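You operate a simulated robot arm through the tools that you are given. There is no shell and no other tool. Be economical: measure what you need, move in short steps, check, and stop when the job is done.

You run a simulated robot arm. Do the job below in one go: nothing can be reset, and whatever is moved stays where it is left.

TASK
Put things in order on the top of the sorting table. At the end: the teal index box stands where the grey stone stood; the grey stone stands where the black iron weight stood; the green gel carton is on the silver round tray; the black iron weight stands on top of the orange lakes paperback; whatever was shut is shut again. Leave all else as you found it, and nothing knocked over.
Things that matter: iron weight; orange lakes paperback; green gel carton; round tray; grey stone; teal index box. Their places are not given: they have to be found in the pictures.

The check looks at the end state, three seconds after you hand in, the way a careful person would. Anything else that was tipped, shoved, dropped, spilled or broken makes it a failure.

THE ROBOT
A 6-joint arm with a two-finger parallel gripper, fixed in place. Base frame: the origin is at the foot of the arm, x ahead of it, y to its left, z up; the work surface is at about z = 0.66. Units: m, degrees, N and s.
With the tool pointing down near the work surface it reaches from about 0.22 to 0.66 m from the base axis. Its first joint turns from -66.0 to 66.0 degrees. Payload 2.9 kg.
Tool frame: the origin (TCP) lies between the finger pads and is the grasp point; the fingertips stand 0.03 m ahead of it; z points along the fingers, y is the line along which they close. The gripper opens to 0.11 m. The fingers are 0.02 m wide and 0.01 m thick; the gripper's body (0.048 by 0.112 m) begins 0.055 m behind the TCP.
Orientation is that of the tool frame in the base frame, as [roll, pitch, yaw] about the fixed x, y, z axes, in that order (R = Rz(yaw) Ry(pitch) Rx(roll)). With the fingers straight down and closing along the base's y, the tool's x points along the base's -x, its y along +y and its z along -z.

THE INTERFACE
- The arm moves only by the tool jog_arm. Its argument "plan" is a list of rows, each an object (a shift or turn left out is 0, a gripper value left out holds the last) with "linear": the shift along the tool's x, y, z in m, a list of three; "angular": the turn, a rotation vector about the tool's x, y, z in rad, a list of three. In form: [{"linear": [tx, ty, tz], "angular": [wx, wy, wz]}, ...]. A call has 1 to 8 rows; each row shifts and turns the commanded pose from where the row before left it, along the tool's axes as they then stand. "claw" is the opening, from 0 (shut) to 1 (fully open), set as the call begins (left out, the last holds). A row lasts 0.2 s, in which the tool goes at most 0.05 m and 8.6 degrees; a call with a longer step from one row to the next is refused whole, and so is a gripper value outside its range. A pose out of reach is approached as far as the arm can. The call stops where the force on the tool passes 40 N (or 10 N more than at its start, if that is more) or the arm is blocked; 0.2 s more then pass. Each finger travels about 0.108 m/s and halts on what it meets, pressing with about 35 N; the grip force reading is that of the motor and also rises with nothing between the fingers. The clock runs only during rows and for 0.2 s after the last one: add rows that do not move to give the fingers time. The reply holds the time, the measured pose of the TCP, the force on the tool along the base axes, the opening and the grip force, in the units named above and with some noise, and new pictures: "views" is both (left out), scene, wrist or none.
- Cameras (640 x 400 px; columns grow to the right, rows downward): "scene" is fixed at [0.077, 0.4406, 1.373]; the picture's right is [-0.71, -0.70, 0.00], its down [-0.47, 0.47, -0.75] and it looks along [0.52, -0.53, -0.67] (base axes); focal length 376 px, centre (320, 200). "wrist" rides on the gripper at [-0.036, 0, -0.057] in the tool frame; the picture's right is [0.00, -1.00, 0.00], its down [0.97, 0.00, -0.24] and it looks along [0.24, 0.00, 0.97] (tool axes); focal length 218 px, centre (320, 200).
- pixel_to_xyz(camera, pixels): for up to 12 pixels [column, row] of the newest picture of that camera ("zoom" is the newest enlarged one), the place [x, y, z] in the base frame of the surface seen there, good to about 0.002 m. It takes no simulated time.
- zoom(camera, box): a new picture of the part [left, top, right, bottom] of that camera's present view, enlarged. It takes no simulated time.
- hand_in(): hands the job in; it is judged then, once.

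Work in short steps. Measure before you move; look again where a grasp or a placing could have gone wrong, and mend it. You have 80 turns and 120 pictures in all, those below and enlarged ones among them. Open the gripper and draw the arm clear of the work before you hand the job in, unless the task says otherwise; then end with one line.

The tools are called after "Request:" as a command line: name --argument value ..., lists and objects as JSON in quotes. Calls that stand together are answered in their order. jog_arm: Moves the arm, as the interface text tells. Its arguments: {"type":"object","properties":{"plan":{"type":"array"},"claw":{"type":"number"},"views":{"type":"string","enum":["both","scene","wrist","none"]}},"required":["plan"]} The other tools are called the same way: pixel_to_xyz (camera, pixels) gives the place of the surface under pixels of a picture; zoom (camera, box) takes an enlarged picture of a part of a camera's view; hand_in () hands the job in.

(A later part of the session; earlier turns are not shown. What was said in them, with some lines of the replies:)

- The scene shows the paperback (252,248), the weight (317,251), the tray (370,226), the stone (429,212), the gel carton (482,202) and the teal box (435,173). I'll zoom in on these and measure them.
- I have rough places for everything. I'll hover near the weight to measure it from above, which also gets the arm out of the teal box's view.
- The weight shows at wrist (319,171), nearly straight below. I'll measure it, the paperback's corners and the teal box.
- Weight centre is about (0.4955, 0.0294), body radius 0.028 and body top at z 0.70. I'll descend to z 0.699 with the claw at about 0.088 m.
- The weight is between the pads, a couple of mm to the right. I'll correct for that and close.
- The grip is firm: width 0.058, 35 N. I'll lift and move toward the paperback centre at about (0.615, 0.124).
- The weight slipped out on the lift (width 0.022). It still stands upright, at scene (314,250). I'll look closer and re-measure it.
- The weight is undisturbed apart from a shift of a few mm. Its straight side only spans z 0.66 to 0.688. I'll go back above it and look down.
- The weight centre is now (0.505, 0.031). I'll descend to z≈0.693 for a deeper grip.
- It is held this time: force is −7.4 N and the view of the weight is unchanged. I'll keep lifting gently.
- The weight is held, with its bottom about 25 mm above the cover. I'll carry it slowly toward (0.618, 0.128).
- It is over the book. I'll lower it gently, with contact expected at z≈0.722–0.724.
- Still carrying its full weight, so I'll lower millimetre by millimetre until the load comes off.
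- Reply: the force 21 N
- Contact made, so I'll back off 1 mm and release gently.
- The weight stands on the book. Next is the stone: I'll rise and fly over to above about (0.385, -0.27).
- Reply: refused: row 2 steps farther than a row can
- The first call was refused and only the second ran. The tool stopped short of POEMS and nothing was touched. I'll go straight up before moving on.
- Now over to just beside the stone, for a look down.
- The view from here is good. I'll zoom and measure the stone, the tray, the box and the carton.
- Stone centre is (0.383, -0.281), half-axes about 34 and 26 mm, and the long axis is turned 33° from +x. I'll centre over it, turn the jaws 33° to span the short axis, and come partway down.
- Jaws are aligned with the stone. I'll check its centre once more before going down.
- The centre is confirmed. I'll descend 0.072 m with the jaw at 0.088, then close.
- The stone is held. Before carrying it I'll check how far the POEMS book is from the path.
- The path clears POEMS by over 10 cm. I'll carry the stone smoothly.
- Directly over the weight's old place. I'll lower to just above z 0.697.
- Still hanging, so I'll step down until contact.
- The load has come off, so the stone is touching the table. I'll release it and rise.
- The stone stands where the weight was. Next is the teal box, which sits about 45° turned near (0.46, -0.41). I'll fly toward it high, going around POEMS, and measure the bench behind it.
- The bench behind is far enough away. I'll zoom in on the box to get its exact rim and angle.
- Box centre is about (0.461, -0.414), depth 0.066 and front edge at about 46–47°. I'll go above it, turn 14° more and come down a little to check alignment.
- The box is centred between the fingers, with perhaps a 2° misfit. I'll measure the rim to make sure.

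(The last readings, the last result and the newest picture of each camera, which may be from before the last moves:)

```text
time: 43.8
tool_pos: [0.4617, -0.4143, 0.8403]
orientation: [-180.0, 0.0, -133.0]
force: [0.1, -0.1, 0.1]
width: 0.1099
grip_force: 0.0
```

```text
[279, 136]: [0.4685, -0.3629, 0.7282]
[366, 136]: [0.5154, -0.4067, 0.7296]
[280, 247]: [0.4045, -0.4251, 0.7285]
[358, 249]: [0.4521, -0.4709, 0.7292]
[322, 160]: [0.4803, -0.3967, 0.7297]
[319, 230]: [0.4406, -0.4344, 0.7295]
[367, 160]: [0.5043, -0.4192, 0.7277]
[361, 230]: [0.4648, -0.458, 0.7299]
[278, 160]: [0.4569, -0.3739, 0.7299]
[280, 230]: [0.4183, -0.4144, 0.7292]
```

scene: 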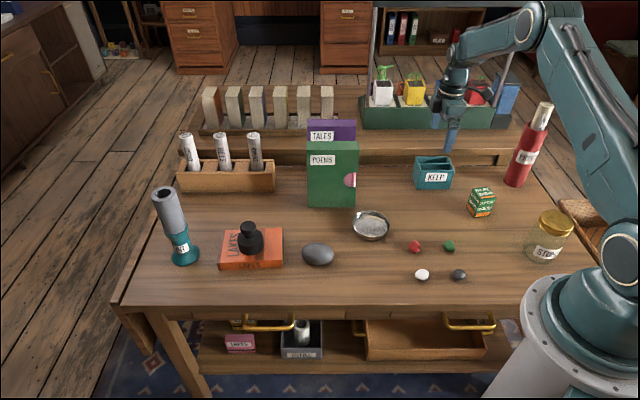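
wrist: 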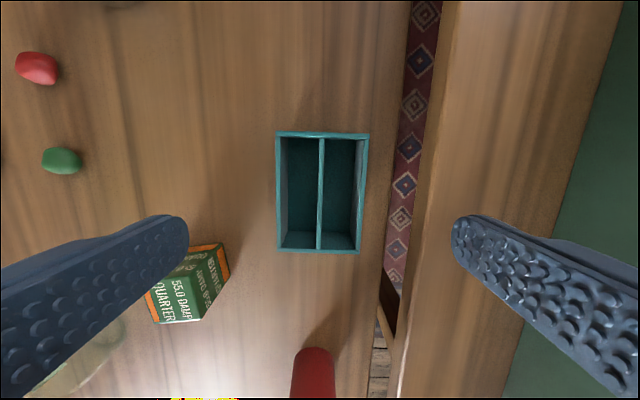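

True angle is about 44.3°, centre (0.460, -0.416), depth 0.0645. I'll turn back 2.7°, shift slightly and descend with the jaw at 0.092.

Request:
jog_arm --plan '[{"linear": [0.0026, 0, 0.02], "angular": [0, 0, 0.047]}, {"linear": [0, 0, 0.035]}, {"linear": [0, 0, 0.035]}, {"linear": [0, 0, 0.03]}, {"linear": [0, 0, 0.018]}, {}]' --claw 0.84

```text
time: 45.2
tool_pos: [0.4599, -0.4175, 0.7017]
orientation: [-180.0, 0.0, -135.7]
force: [-0.3, -0.2, 1.0]
width: 0.0921
grip_force: 0.0
```

scene: 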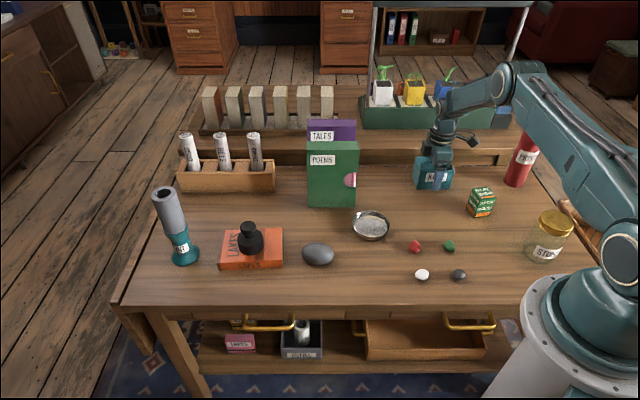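
wrist: 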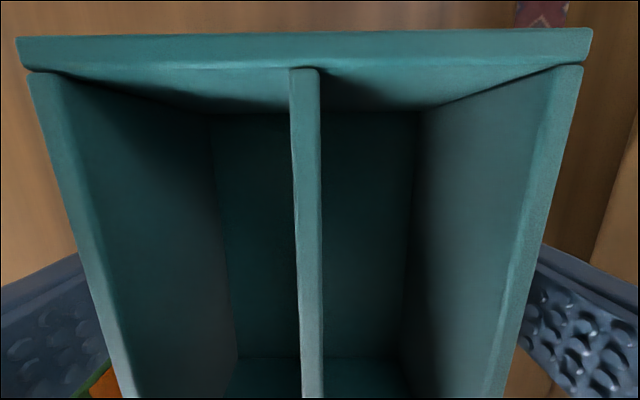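

Straddling the box cleanly. I'll close and do a gentle small lift.

Request:
jog_arm --plan '[{}, {}, {}]' --claw 0 --views "none"

Request:
jog_arm --plan '[{"linear": [0, 0, -0.001]}, {"linear": [0, 0, -0.002]}, {"linear": [0, 0, -0.003]}, {"linear": [0, 0, -0.004]}, {"linear": [0, 0, -0.005]}, {"linear": [0, 0, -0.005]}, {}]'

```text
time: 46.0
tool_pos: [0.4602, -0.4176, 0.7024]
orientation: [-179.9, 0.0, -135.7]
force: [-0.5, -0.3, 0.5]
width: 0.0699
grip_force: 35.0
```

```text
time: 47.6
tool_pos: [0.4596, -0.4172, 0.7227]
orientation: [-180.0, 0.1, -135.6]
force: [0.3, 0.4, -0.3]
width: 0.07
grip_force: 35.1
```

scene: 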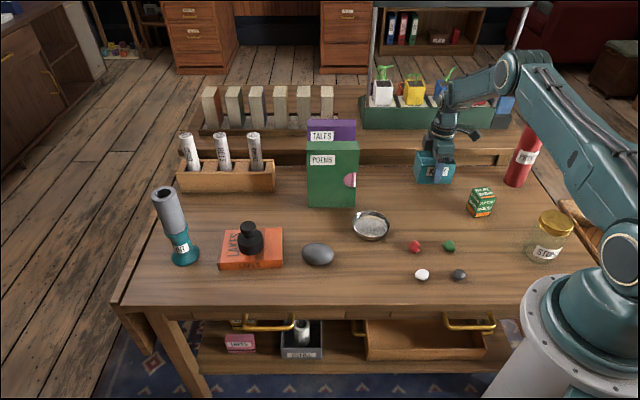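
wrist: 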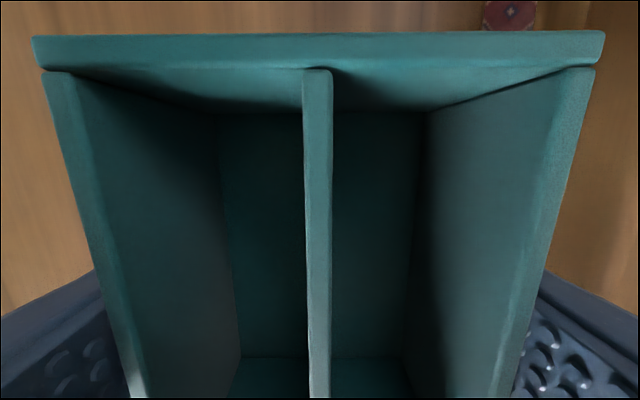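

The box came up with the gripper and is very light. I'll lift a little more and carry it to (0.384, -0.2805).

Request:
jog_arm --plan '[{"linear": [0, 0, -0.01]}, {"linear": [0, 0, -0.015]}, {"linear": [-0.003, 0.011, -0.01]}, {"linear": [-0.007, 0.025, 0]}, {"linear": [-0.0105, 0.038, 0]}, {"linear": [-0.0105, 0.038, 0]}, {"linear": [-0.0075, 0.028, 0]}, {"linear": [-0.003, 0.011, 0]}]'

```text
time: 49.4
tool_pos: [0.3843, -0.28, 0.7577]
orientation: [180.0, 0.0, -135.7]
force: [-0.8, -0.7, -0.7]
width: 0.0699
grip_force: 34.7
```

scene: 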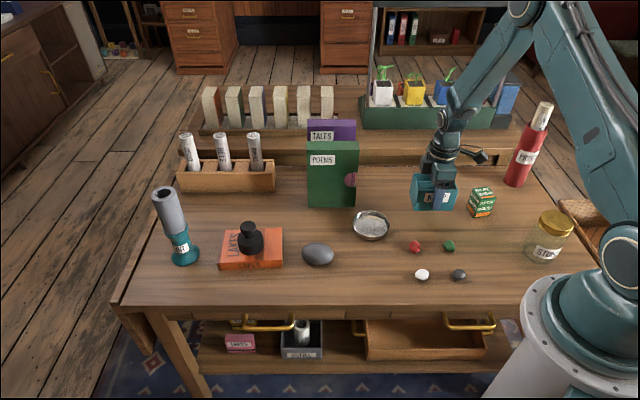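
wrist: 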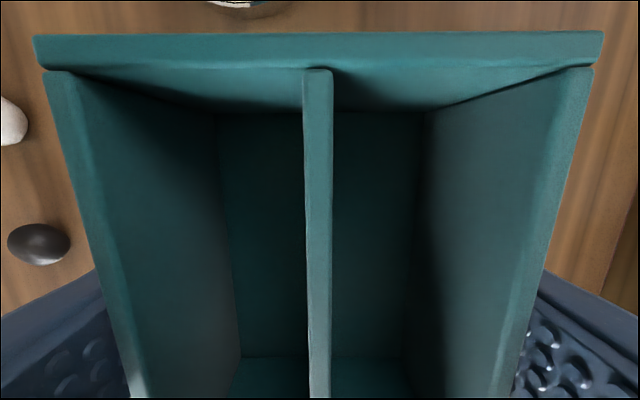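

Above the stone's old place. I'll lower toward z≈0.703, then step until contact.

Request:
jog_arm --plan '[{"linear": [0, 0, 0.01]}, {"linear": [0, 0, 0.018]}, {"linear": [0, 0, 0.015]}, {"linear": [0, 0, 0.007]}, {"linear": [0, 0, 0.003]}, {}]' --views "none"

Request:
jog_arm --plan '[{"linear": [0, 0, 0.001]}, {}]' --views "none"

Request:
jog_arm --plan '[{"linear": [0, 0, 0.001]}, {}]' --views "scene"

```text
time: 50.8
tool_pos: [0.3831, -0.2804, 0.7026]
orientation: [-180.0, 0.0, -135.8]
force: [0.5, 0.5, -0.4]
width: 0.0697
grip_force: 35.5
```

```text
time: 51.4
tool_pos: [0.3864, -0.2798, 0.702]
orientation: [179.9, 0.0, -135.6]
force: [0.1, -0.2, -1.1]
width: 0.07
grip_force: 34.9
```

```text
time: 52.0
tool_pos: [0.3849, -0.2801, 0.7016]
orientation: [-179.9, -0.1, -135.7]
force: [-0.5, -0.4, -0.5]
width: 0.0696
grip_force: 35.2
```

scene: 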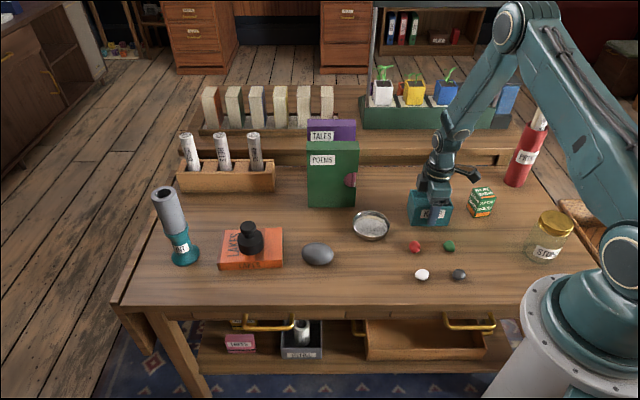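

Very close now; one or two more fine steps to feel contact.

Request:
jog_arm --plan '[{"linear": [0, 0, 0.001]}, {}]' --views "none"

Request:
jog_arm --plan '[{"linear": [0, 0, 0.0007]}, {}]' --views "none"

```text
time: 52.6
tool_pos: [0.3848, -0.2802, 0.7017]
orientation: [-180.0, 0.0, -135.6]
force: [-3.7, 3.6, 20.8]
width: 0.0697
grip_force: 35.0
```

```text
time: 53.2
tool_pos: [0.3846, -0.2812, 0.7015]
orientation: [-180.0, 0.0, -135.7]
force: [-1.2, 1.6, 6.8]
width: 0.0697
grip_force: 35.0
stopped in row 2: the force on the tool passed its limit (the readings are from after the stop); the commanded pose is now the measured one
```

The box is seated. I'll open to 0.092 and rise straight up.

Request:
jog_arm --plan '[{}, {}, {}, {"linear": [0, 0, -0.02]}, {"linear": [0, 0, -0.04]}, {"linear": [0, 0, -0.045]}, {"linear": [0, 0, -0.045]}, {}]' --claw 0.84

```text
time: 55.0
tool_pos: [0.3851, -0.2801, 0.8512]
orientation: [179.8, 0.0, -135.7]
force: [-0.2, 0.8, -0.3]
width: 0.0924
grip_force: 0.1
```

scene: 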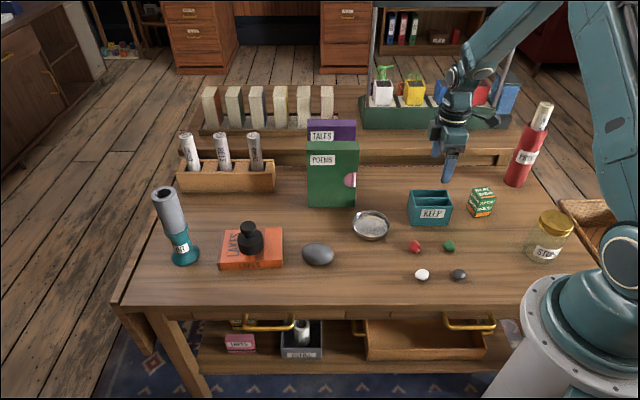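
wrist: 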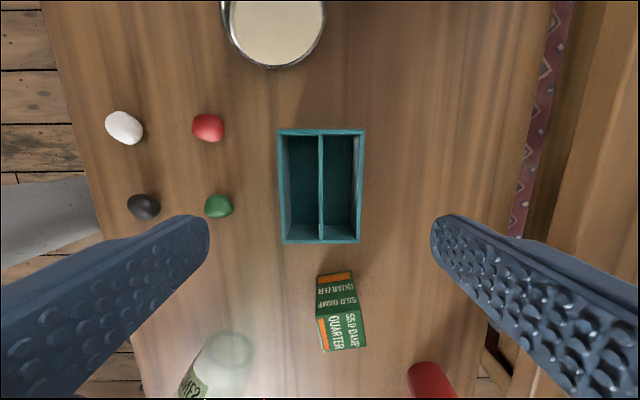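

The box stands in the stone's old place. Next I'll move over the carton for a look.

Request:
jog_arm --plan '[{"linear": [0.045, -0.003, 0]}, {"linear": [0.045, -0.004, 0]}, {"linear": [0.04, -0.004, 0]}, {}]' --views "wrist"

```text
time: 56.0
tool_pos: [0.2999, -0.3791, 0.8516]
orientation: [-179.9, 0.0, -135.6]
force: [0.1, 0.3, -0.3]
width: 0.0925
grip_force: 0.1
```

wrist: 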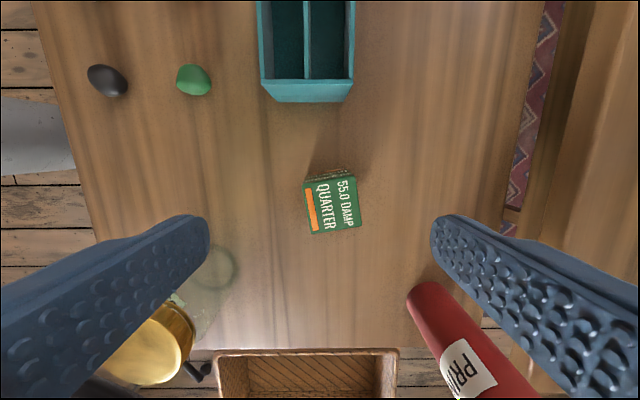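

The carton is at wrist (333,205), with the red tube and glass jar nearby. I'll measure the carton's top corners and those neighbours.

Request:
zoom --camera "wrist" --box '[284, 155, 380, 255]'

Request:
pixel_to_xyz --camera "wrist" --pixels '[[306, 185], [354, 177], [360, 223], [313, 233], [333, 205], [330, 171], [430, 290], [418, 310], [450, 320], [160, 345], [230, 270]]'

Request:
pixel_to_xyz --camera "scene" --pixels '[[543, 108], [515, 182], [555, 220], [545, 250], [560, 240], [483, 190], [468, 210], [492, 214], [480, 217], [527, 156]]'

```text
4.00 times, centred on (332, 205) of wrist
```

zoom: 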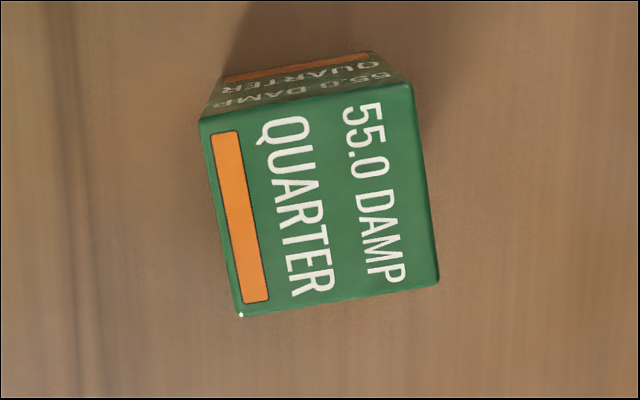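

```text
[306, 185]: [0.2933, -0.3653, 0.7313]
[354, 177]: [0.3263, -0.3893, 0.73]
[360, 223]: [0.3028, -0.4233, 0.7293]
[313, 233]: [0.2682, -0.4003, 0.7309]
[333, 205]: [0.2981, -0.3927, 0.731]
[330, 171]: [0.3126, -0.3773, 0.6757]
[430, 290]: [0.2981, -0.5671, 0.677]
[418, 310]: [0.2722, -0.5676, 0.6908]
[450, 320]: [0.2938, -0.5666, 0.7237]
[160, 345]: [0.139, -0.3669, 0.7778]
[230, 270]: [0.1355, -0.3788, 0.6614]
```

```text
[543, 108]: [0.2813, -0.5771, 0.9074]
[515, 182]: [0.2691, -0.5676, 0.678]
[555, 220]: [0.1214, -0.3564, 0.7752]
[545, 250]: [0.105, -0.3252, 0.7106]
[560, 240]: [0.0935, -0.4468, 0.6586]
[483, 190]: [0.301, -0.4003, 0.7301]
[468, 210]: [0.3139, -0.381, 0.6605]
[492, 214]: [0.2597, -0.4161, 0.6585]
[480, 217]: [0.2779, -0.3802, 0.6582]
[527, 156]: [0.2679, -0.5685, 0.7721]
```

Carton centre is (0.2977, -0.3946), side 0.041, top at z 0.73, sides at 55°/145°. I'll turn 10.5°, centre and descend to z 0.716, so the tips will clear the tray rim when placing.

Request:
jog_arm --plan '[{"linear": [0.0124, -0.0096, 0]}, {"angular": [0, 0, -0.0915]}, {"linear": [0, 0, 0.03], "angular": [0, 0, -0.0915]}, {"linear": [0, 0, 0.03]}, {}]' --claw 0.7 --views "wrist"

```text
time: 57.2
tool_pos: [0.2978, -0.3938, 0.7908]
orientation: [-180.0, 0.0, -125.2]
force: [-0.2, 0.4, 0.2]
width: 0.0769
grip_force: 0.1
```

wrist: 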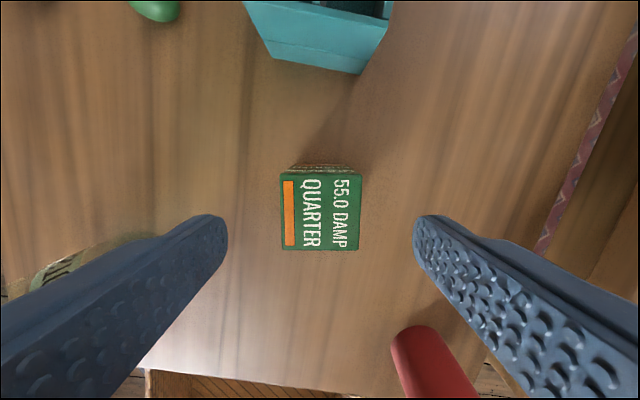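

Aligned and centred. I'll descend 0.075 and close.

Request:
jog_arm --plan '[{"linear": [0, 0, 0.03]}, {"linear": [0, 0, 0.03]}, {"linear": [0, 0, 0.015]}, {}]' --views "none"

Request:
jog_arm --plan '[{}, {}, {}]' --claw 0 --views "wrist"

Request:
jog_arm --plan '[{"linear": [0, 0, -0.001]}, {"linear": [0, 0, -0.002]}, {"linear": [0, 0, -0.004]}, {"linear": [0, 0, -0.005]}, {"linear": [0, 0, -0.006]}, {"linear": [0, 0, -0.004]}, {}]'

```text
time: 58.2
tool_pos: [0.2955, -0.3957, 0.716]
orientation: [-180.0, 0.0, -125.1]
force: [0.9, -0.8, 0.7]
width: 0.0768
grip_force: 0.1
```

```text
time: 59.0
tool_pos: [0.2959, -0.3948, 0.716]
orientation: [180.0, 0.0, -125.2]
force: [0.0, 0.0, 0.4]
width: 0.0455
grip_force: 35.1
```

wrist: 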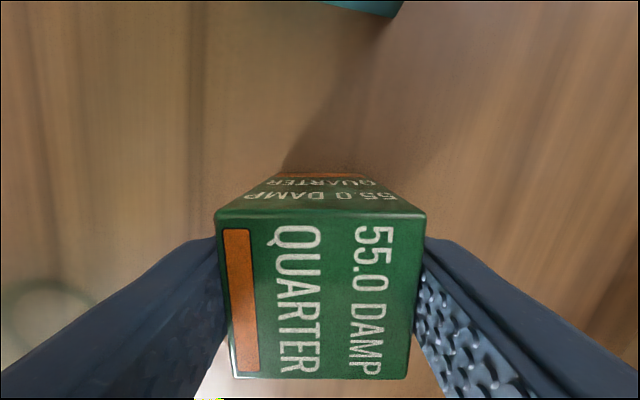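

```text
time: 60.6
tool_pos: [0.2978, -0.3959, 0.7393]
orientation: [180.0, 0.1, -125.2]
force: [0.7, -0.7, -0.6]
width: 0.0452
grip_force: 35.1
```

scene: 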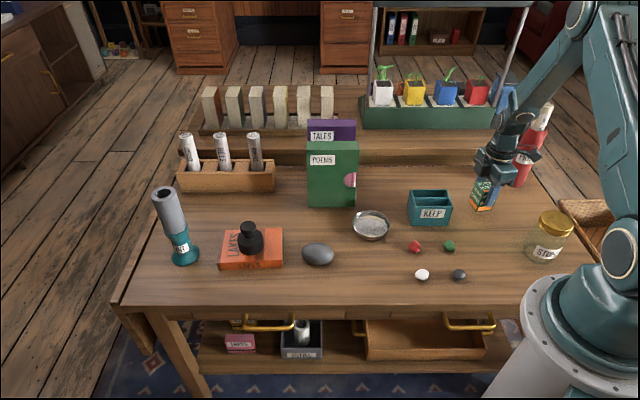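
wrist: 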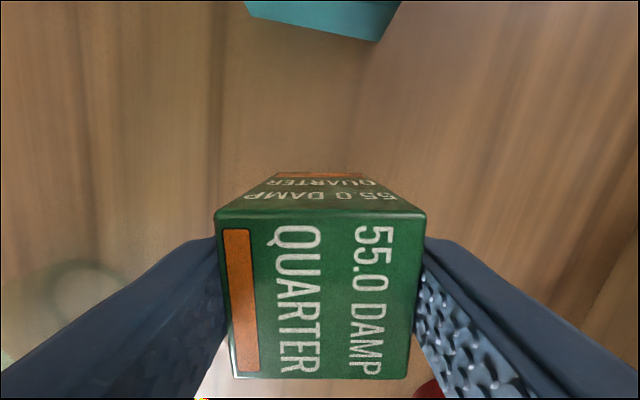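

The carton is held. Before carrying it I'll measure the tray precisely from the scene.

Request:
zoom --camera "scene" --box '[340, 200, 404, 250]'

Request:
jog_arm --plan '[{"linear": [0, 0, -0.01]}, {"linear": [0, 0, -0.02]}, {"linear": [0, 0, -0.03]}, {"linear": [0, 0, -0.025]}, {"linear": [0, 0, -0.01]}, {}]' --views "none"

```text
8.00 times, centred on (372, 225) of scene
```

zoom: 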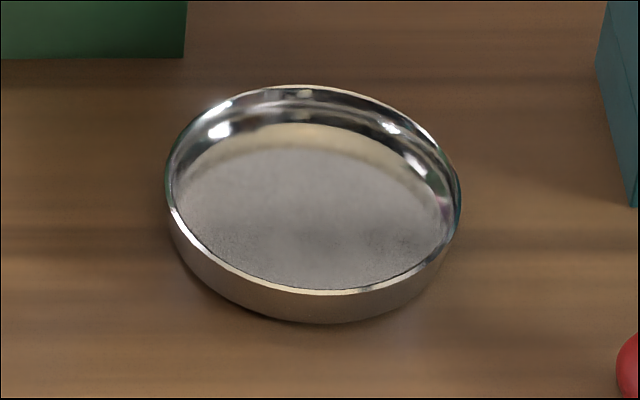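

```text
time: 62.0
tool_pos: [0.2966, -0.3954, 0.8335]
orientation: [-180.0, 0.0, -125.2]
force: [0.4, 0.5, -1.5]
width: 0.0456
grip_force: 35.3
```

Request:
pixel_to_xyz --camera "zoom" --pixels '[[168, 190], [173, 190], [458, 195], [450, 195], [300, 88], [325, 291], [314, 190], [300, 130], [310, 285], [185, 190], [435, 200], [325, 318]]'

```text
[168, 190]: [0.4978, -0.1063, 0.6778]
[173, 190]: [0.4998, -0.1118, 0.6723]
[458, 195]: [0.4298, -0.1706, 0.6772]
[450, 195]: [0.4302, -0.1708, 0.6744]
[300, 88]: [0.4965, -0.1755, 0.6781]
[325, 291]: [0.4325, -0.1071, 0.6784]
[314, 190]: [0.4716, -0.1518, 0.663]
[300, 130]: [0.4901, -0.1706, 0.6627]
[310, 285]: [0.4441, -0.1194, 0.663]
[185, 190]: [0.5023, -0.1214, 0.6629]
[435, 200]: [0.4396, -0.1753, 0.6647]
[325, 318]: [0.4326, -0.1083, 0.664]
```

Tray centre is (0.465, -0.140), rim z 0.678 and floor z 0.663. I'll carry the carton there; its bottom at 0.777 clears the teal box's top at 0.73.

Request:
jog_arm --plan '[{"linear": [-0.006, 0, 0]}, {"linear": [-0.015, 0.001, 0]}, {"linear": [-0.025, 0.001, 0]}, {"linear": [-0.03, 0.001, 0]}, {"linear": [-0.03, 0.001, 0]}, {"linear": [-0.025, 0.001, 0]}, {"linear": [-0.015, 0, 0]}, {"linear": [-0.006, 0, 0]}]' --views "none"

Request:
jog_arm --plan '[{"linear": [-0.006, 0, 0]}, {"linear": [-0.015, 0.001, 0]}, {"linear": [-0.025, 0.001, 0]}, {"linear": [-0.0308, 0.001, 0]}, {"linear": [-0.0308, 0.001, 0]}, {"linear": [-0.025, 0.001, 0]}, {"linear": [-0.015, 0, 0]}, {"linear": [-0.006, 0, 0]}]'

```text
time: 63.8
tool_pos: [0.3824, -0.2673, 0.8317]
orientation: [-180.0, 0.0, -125.3]
force: [0.7, -0.1, -1.1]
width: 0.0454
grip_force: 34.8
```

```text
time: 65.6
tool_pos: [0.4662, -0.1388, 0.833]
orientation: [-180.0, 0.0, -125.2]
force: [-0.4, -0.1, -1.4]
width: 0.0455
grip_force: 34.4
```

scene: 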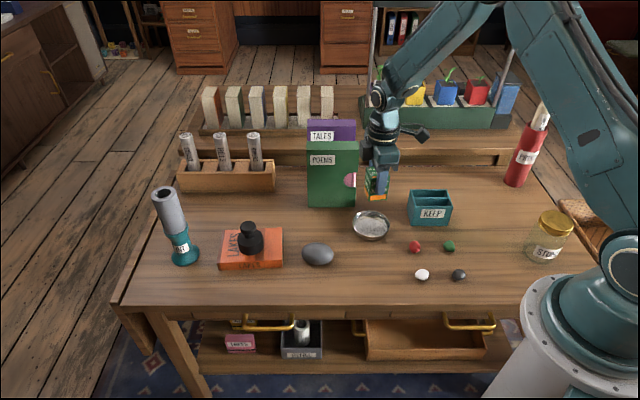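
wrist: 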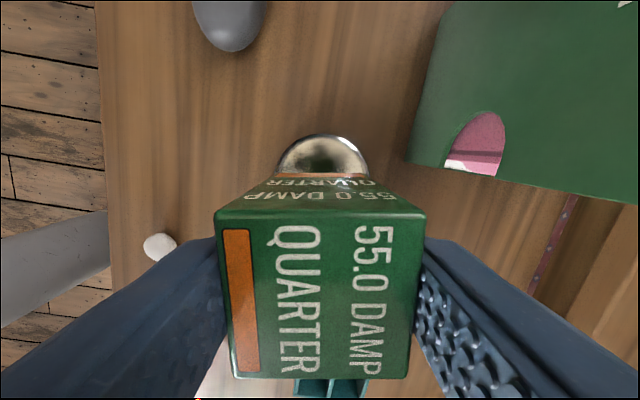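

Lined up with the tray (column 322). I'll lower to z≈0.727 and look.

Request:
jog_arm --plan '[{"linear": [0, 0, 0.01]}, {"linear": [0, 0, 0.02]}, {"linear": [0, 0, 0.025]}, {"linear": [0, 0, 0.025]}, {"linear": [0, 0, 0.015]}, {"linear": [0, 0, 0.008]}, {"linear": [0, 0, 0.003]}, {}]'

Request:
zoom --camera "scene" --box '[330, 160, 426, 250]'

```text
time: 67.4
tool_pos: [0.4652, -0.1402, 0.7266]
orientation: [180.0, 0.0, -125.3]
force: [-0.8, -0.1, -1.2]
width: 0.0455
grip_force: 34.9
```

scene: 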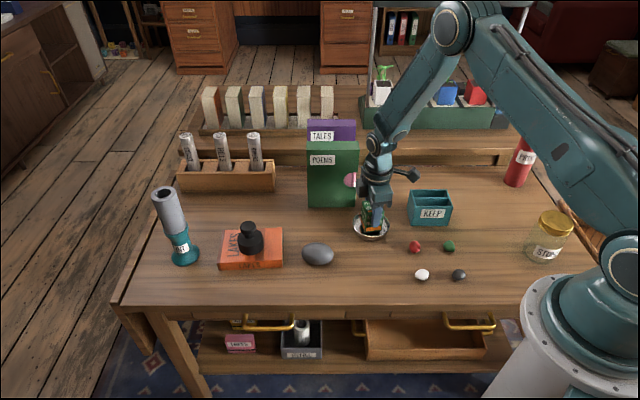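
wrist: 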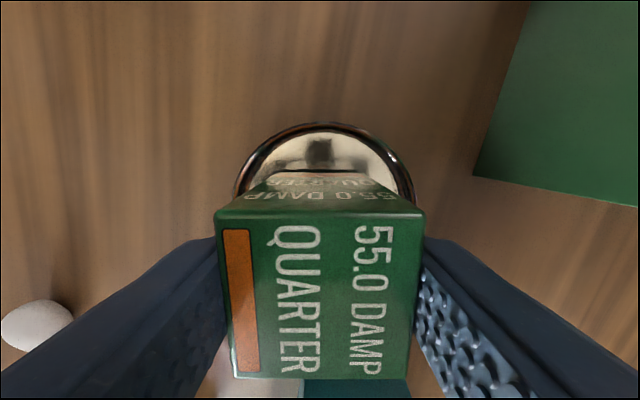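

```text
4.44 times, centred on (378, 205) of scene
```

zoom: 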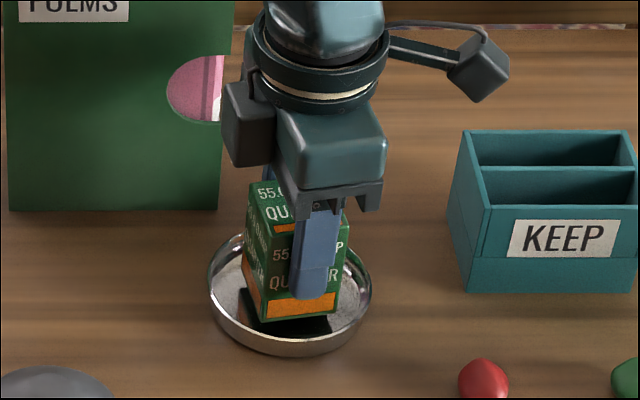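

The carton hovers centred inside the tray. I'll lower in small steps to contact.

Request:
jog_arm --plan '[{"linear": [0, 0, 0.003]}, {"linear": [0, 0, 0.002]}, {}]' --views "none"

Request:
jog_arm --plan '[{"linear": [0, 0, 0.001]}, {}]' --views "none"

Request:
jog_arm --plan '[{"linear": [0, 0, 0.0008]}, {}]' --views "none"

```text
time: 68.2
tool_pos: [0.466, -0.1396, 0.7229]
orientation: [179.9, 0.0, -125.2]
force: [0.1, -1.1, -1.8]
width: 0.0454
grip_force: 35.3
```

```text
time: 68.8
tool_pos: [0.4649, -0.1399, 0.7227]
orientation: [180.0, -0.1, -125.1]
force: [0.6, 0.1, -0.6]
width: 0.0457
grip_force: 34.9
```

```text
time: 69.4
tool_pos: [0.4654, -0.138, 0.7217]
orientation: [-180.0, -0.1, -125.1]
force: [-0.8, -0.1, -1.2]
width: 0.0456
grip_force: 34.8
```

Request:
jog_arm --plan '[{"linear": [0, 0, 0.0008]}, {}]' --views "none"

Request:
jog_arm --plan '[{"linear": [0, 0, 0.0008]}, {}]' --views "none"

Request:
jog_arm --plan '[{"linear": [0, 0, 0.0006]}, {}]' --views "none"

```text
time: 70.0
tool_pos: [0.4655, -0.139, 0.7204]
orientation: [-179.9, 0.0, -125.3]
force: [0.1, -0.1, -1.0]
width: 0.0455
grip_force: 35.5
```

```text
time: 70.6
tool_pos: [0.4668, -0.1395, 0.7204]
orientation: [-179.9, 0.0, -125.2]
force: [-2.1, 0.1, 11.6]
width: 0.0456
grip_force: 34.8
```

```text
time: 71.2
tool_pos: [0.4657, -0.1398, 0.7195]
orientation: [-179.9, 0.0, -125.3]
force: [-7.1, -0.8, 30.5]
width: 0.0454
grip_force: 35.1
```

Contact is firm. I'll back off 1 mm, then open to about 0.068 and rise.

Request:
jog_arm --plan '[{"linear": [0, 0, -0.001]}, {}]' --views "none"

Request:
jog_arm --plan '[{}, {}, {}, {"linear": [0, 0, -0.02]}, {"linear": [0, 0, -0.04]}, {"linear": [0, 0, -0.045]}, {"linear": [0, 0, -0.045]}, {}]' --claw 0.62

```text
time: 71.8
tool_pos: [0.4667, -0.1395, 0.7196]
orientation: [-179.9, 0.1, -125.2]
force: [0.2, -3.0, 19.2]
width: 0.0453
grip_force: 35.7
```

```text
time: 73.6
tool_pos: [0.4647, -0.1396, 0.8675]
orientation: [-180.0, 0.0, -125.2]
force: [0.4, 0.4, -0.2]
width: 0.0678
grip_force: 0.0
```

scene: 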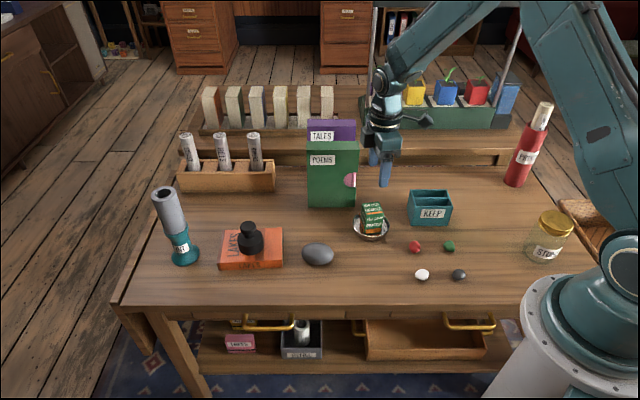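
wrist: 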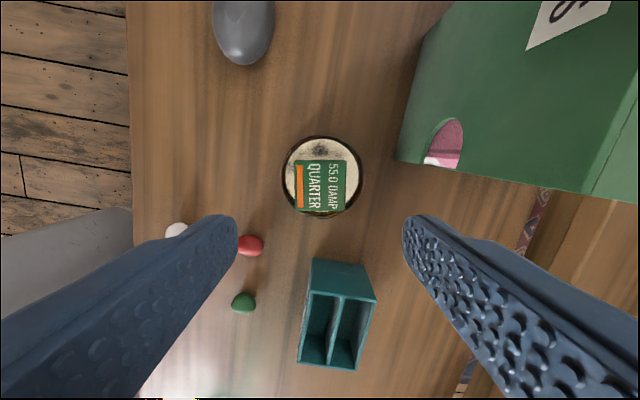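

The carton stands in the tray and all else looks right. I'll draw the arm back toward its starting area and check once more.

Request:
jog_arm --plan '[{"linear": [0, 0, -0.04]}, {"linear": [-0.009, 0.035, -0.02]}, {"linear": [-0.009, 0.035, 0]}, {"linear": [-0.009, 0.035, 0]}, {"linear": [-0.009, 0.035, 0]}, {"linear": [-0.009, 0.02, 0]}, {}]' --claw 1 --views "scene"

Request:
zoom --camera "scene" --box '[200, 160, 520, 300]'

```text
time: 75.2
tool_pos: [0.3597, -0.0113, 0.9288]
orientation: [180.0, 0.0, -125.1]
force: [0.6, 0.4, 0.0]
width: 0.1098
grip_force: 0.0
```

scene: 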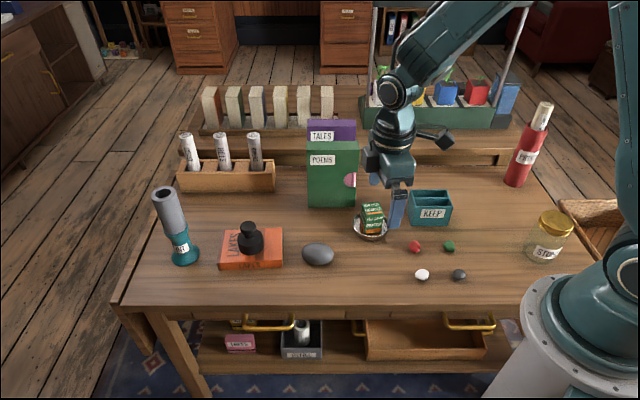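

```text
2.00 times, centred on (360, 230) of scene
```

zoom: 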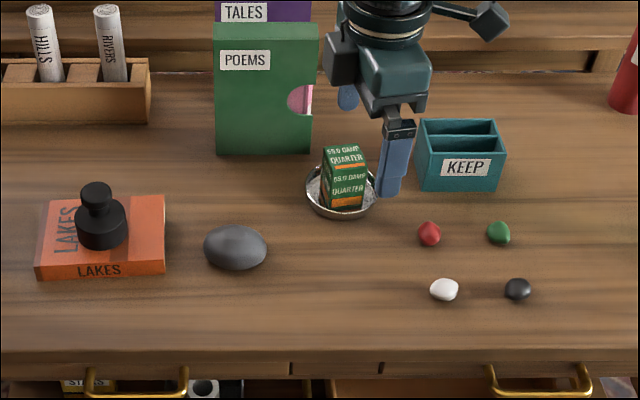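

Everything is upright and in its place, nothing shut was opened, and the gripper is open and clear of the work. I'll hand in.

Request:
hand_in

```text
The job is handed in.
```

The job is handed in. The final picture showed the weight on the lakes paperback, the stone in the weight's old place, the teal box in the stone's old place, the carton on the round tray, and nothing else disturbed.
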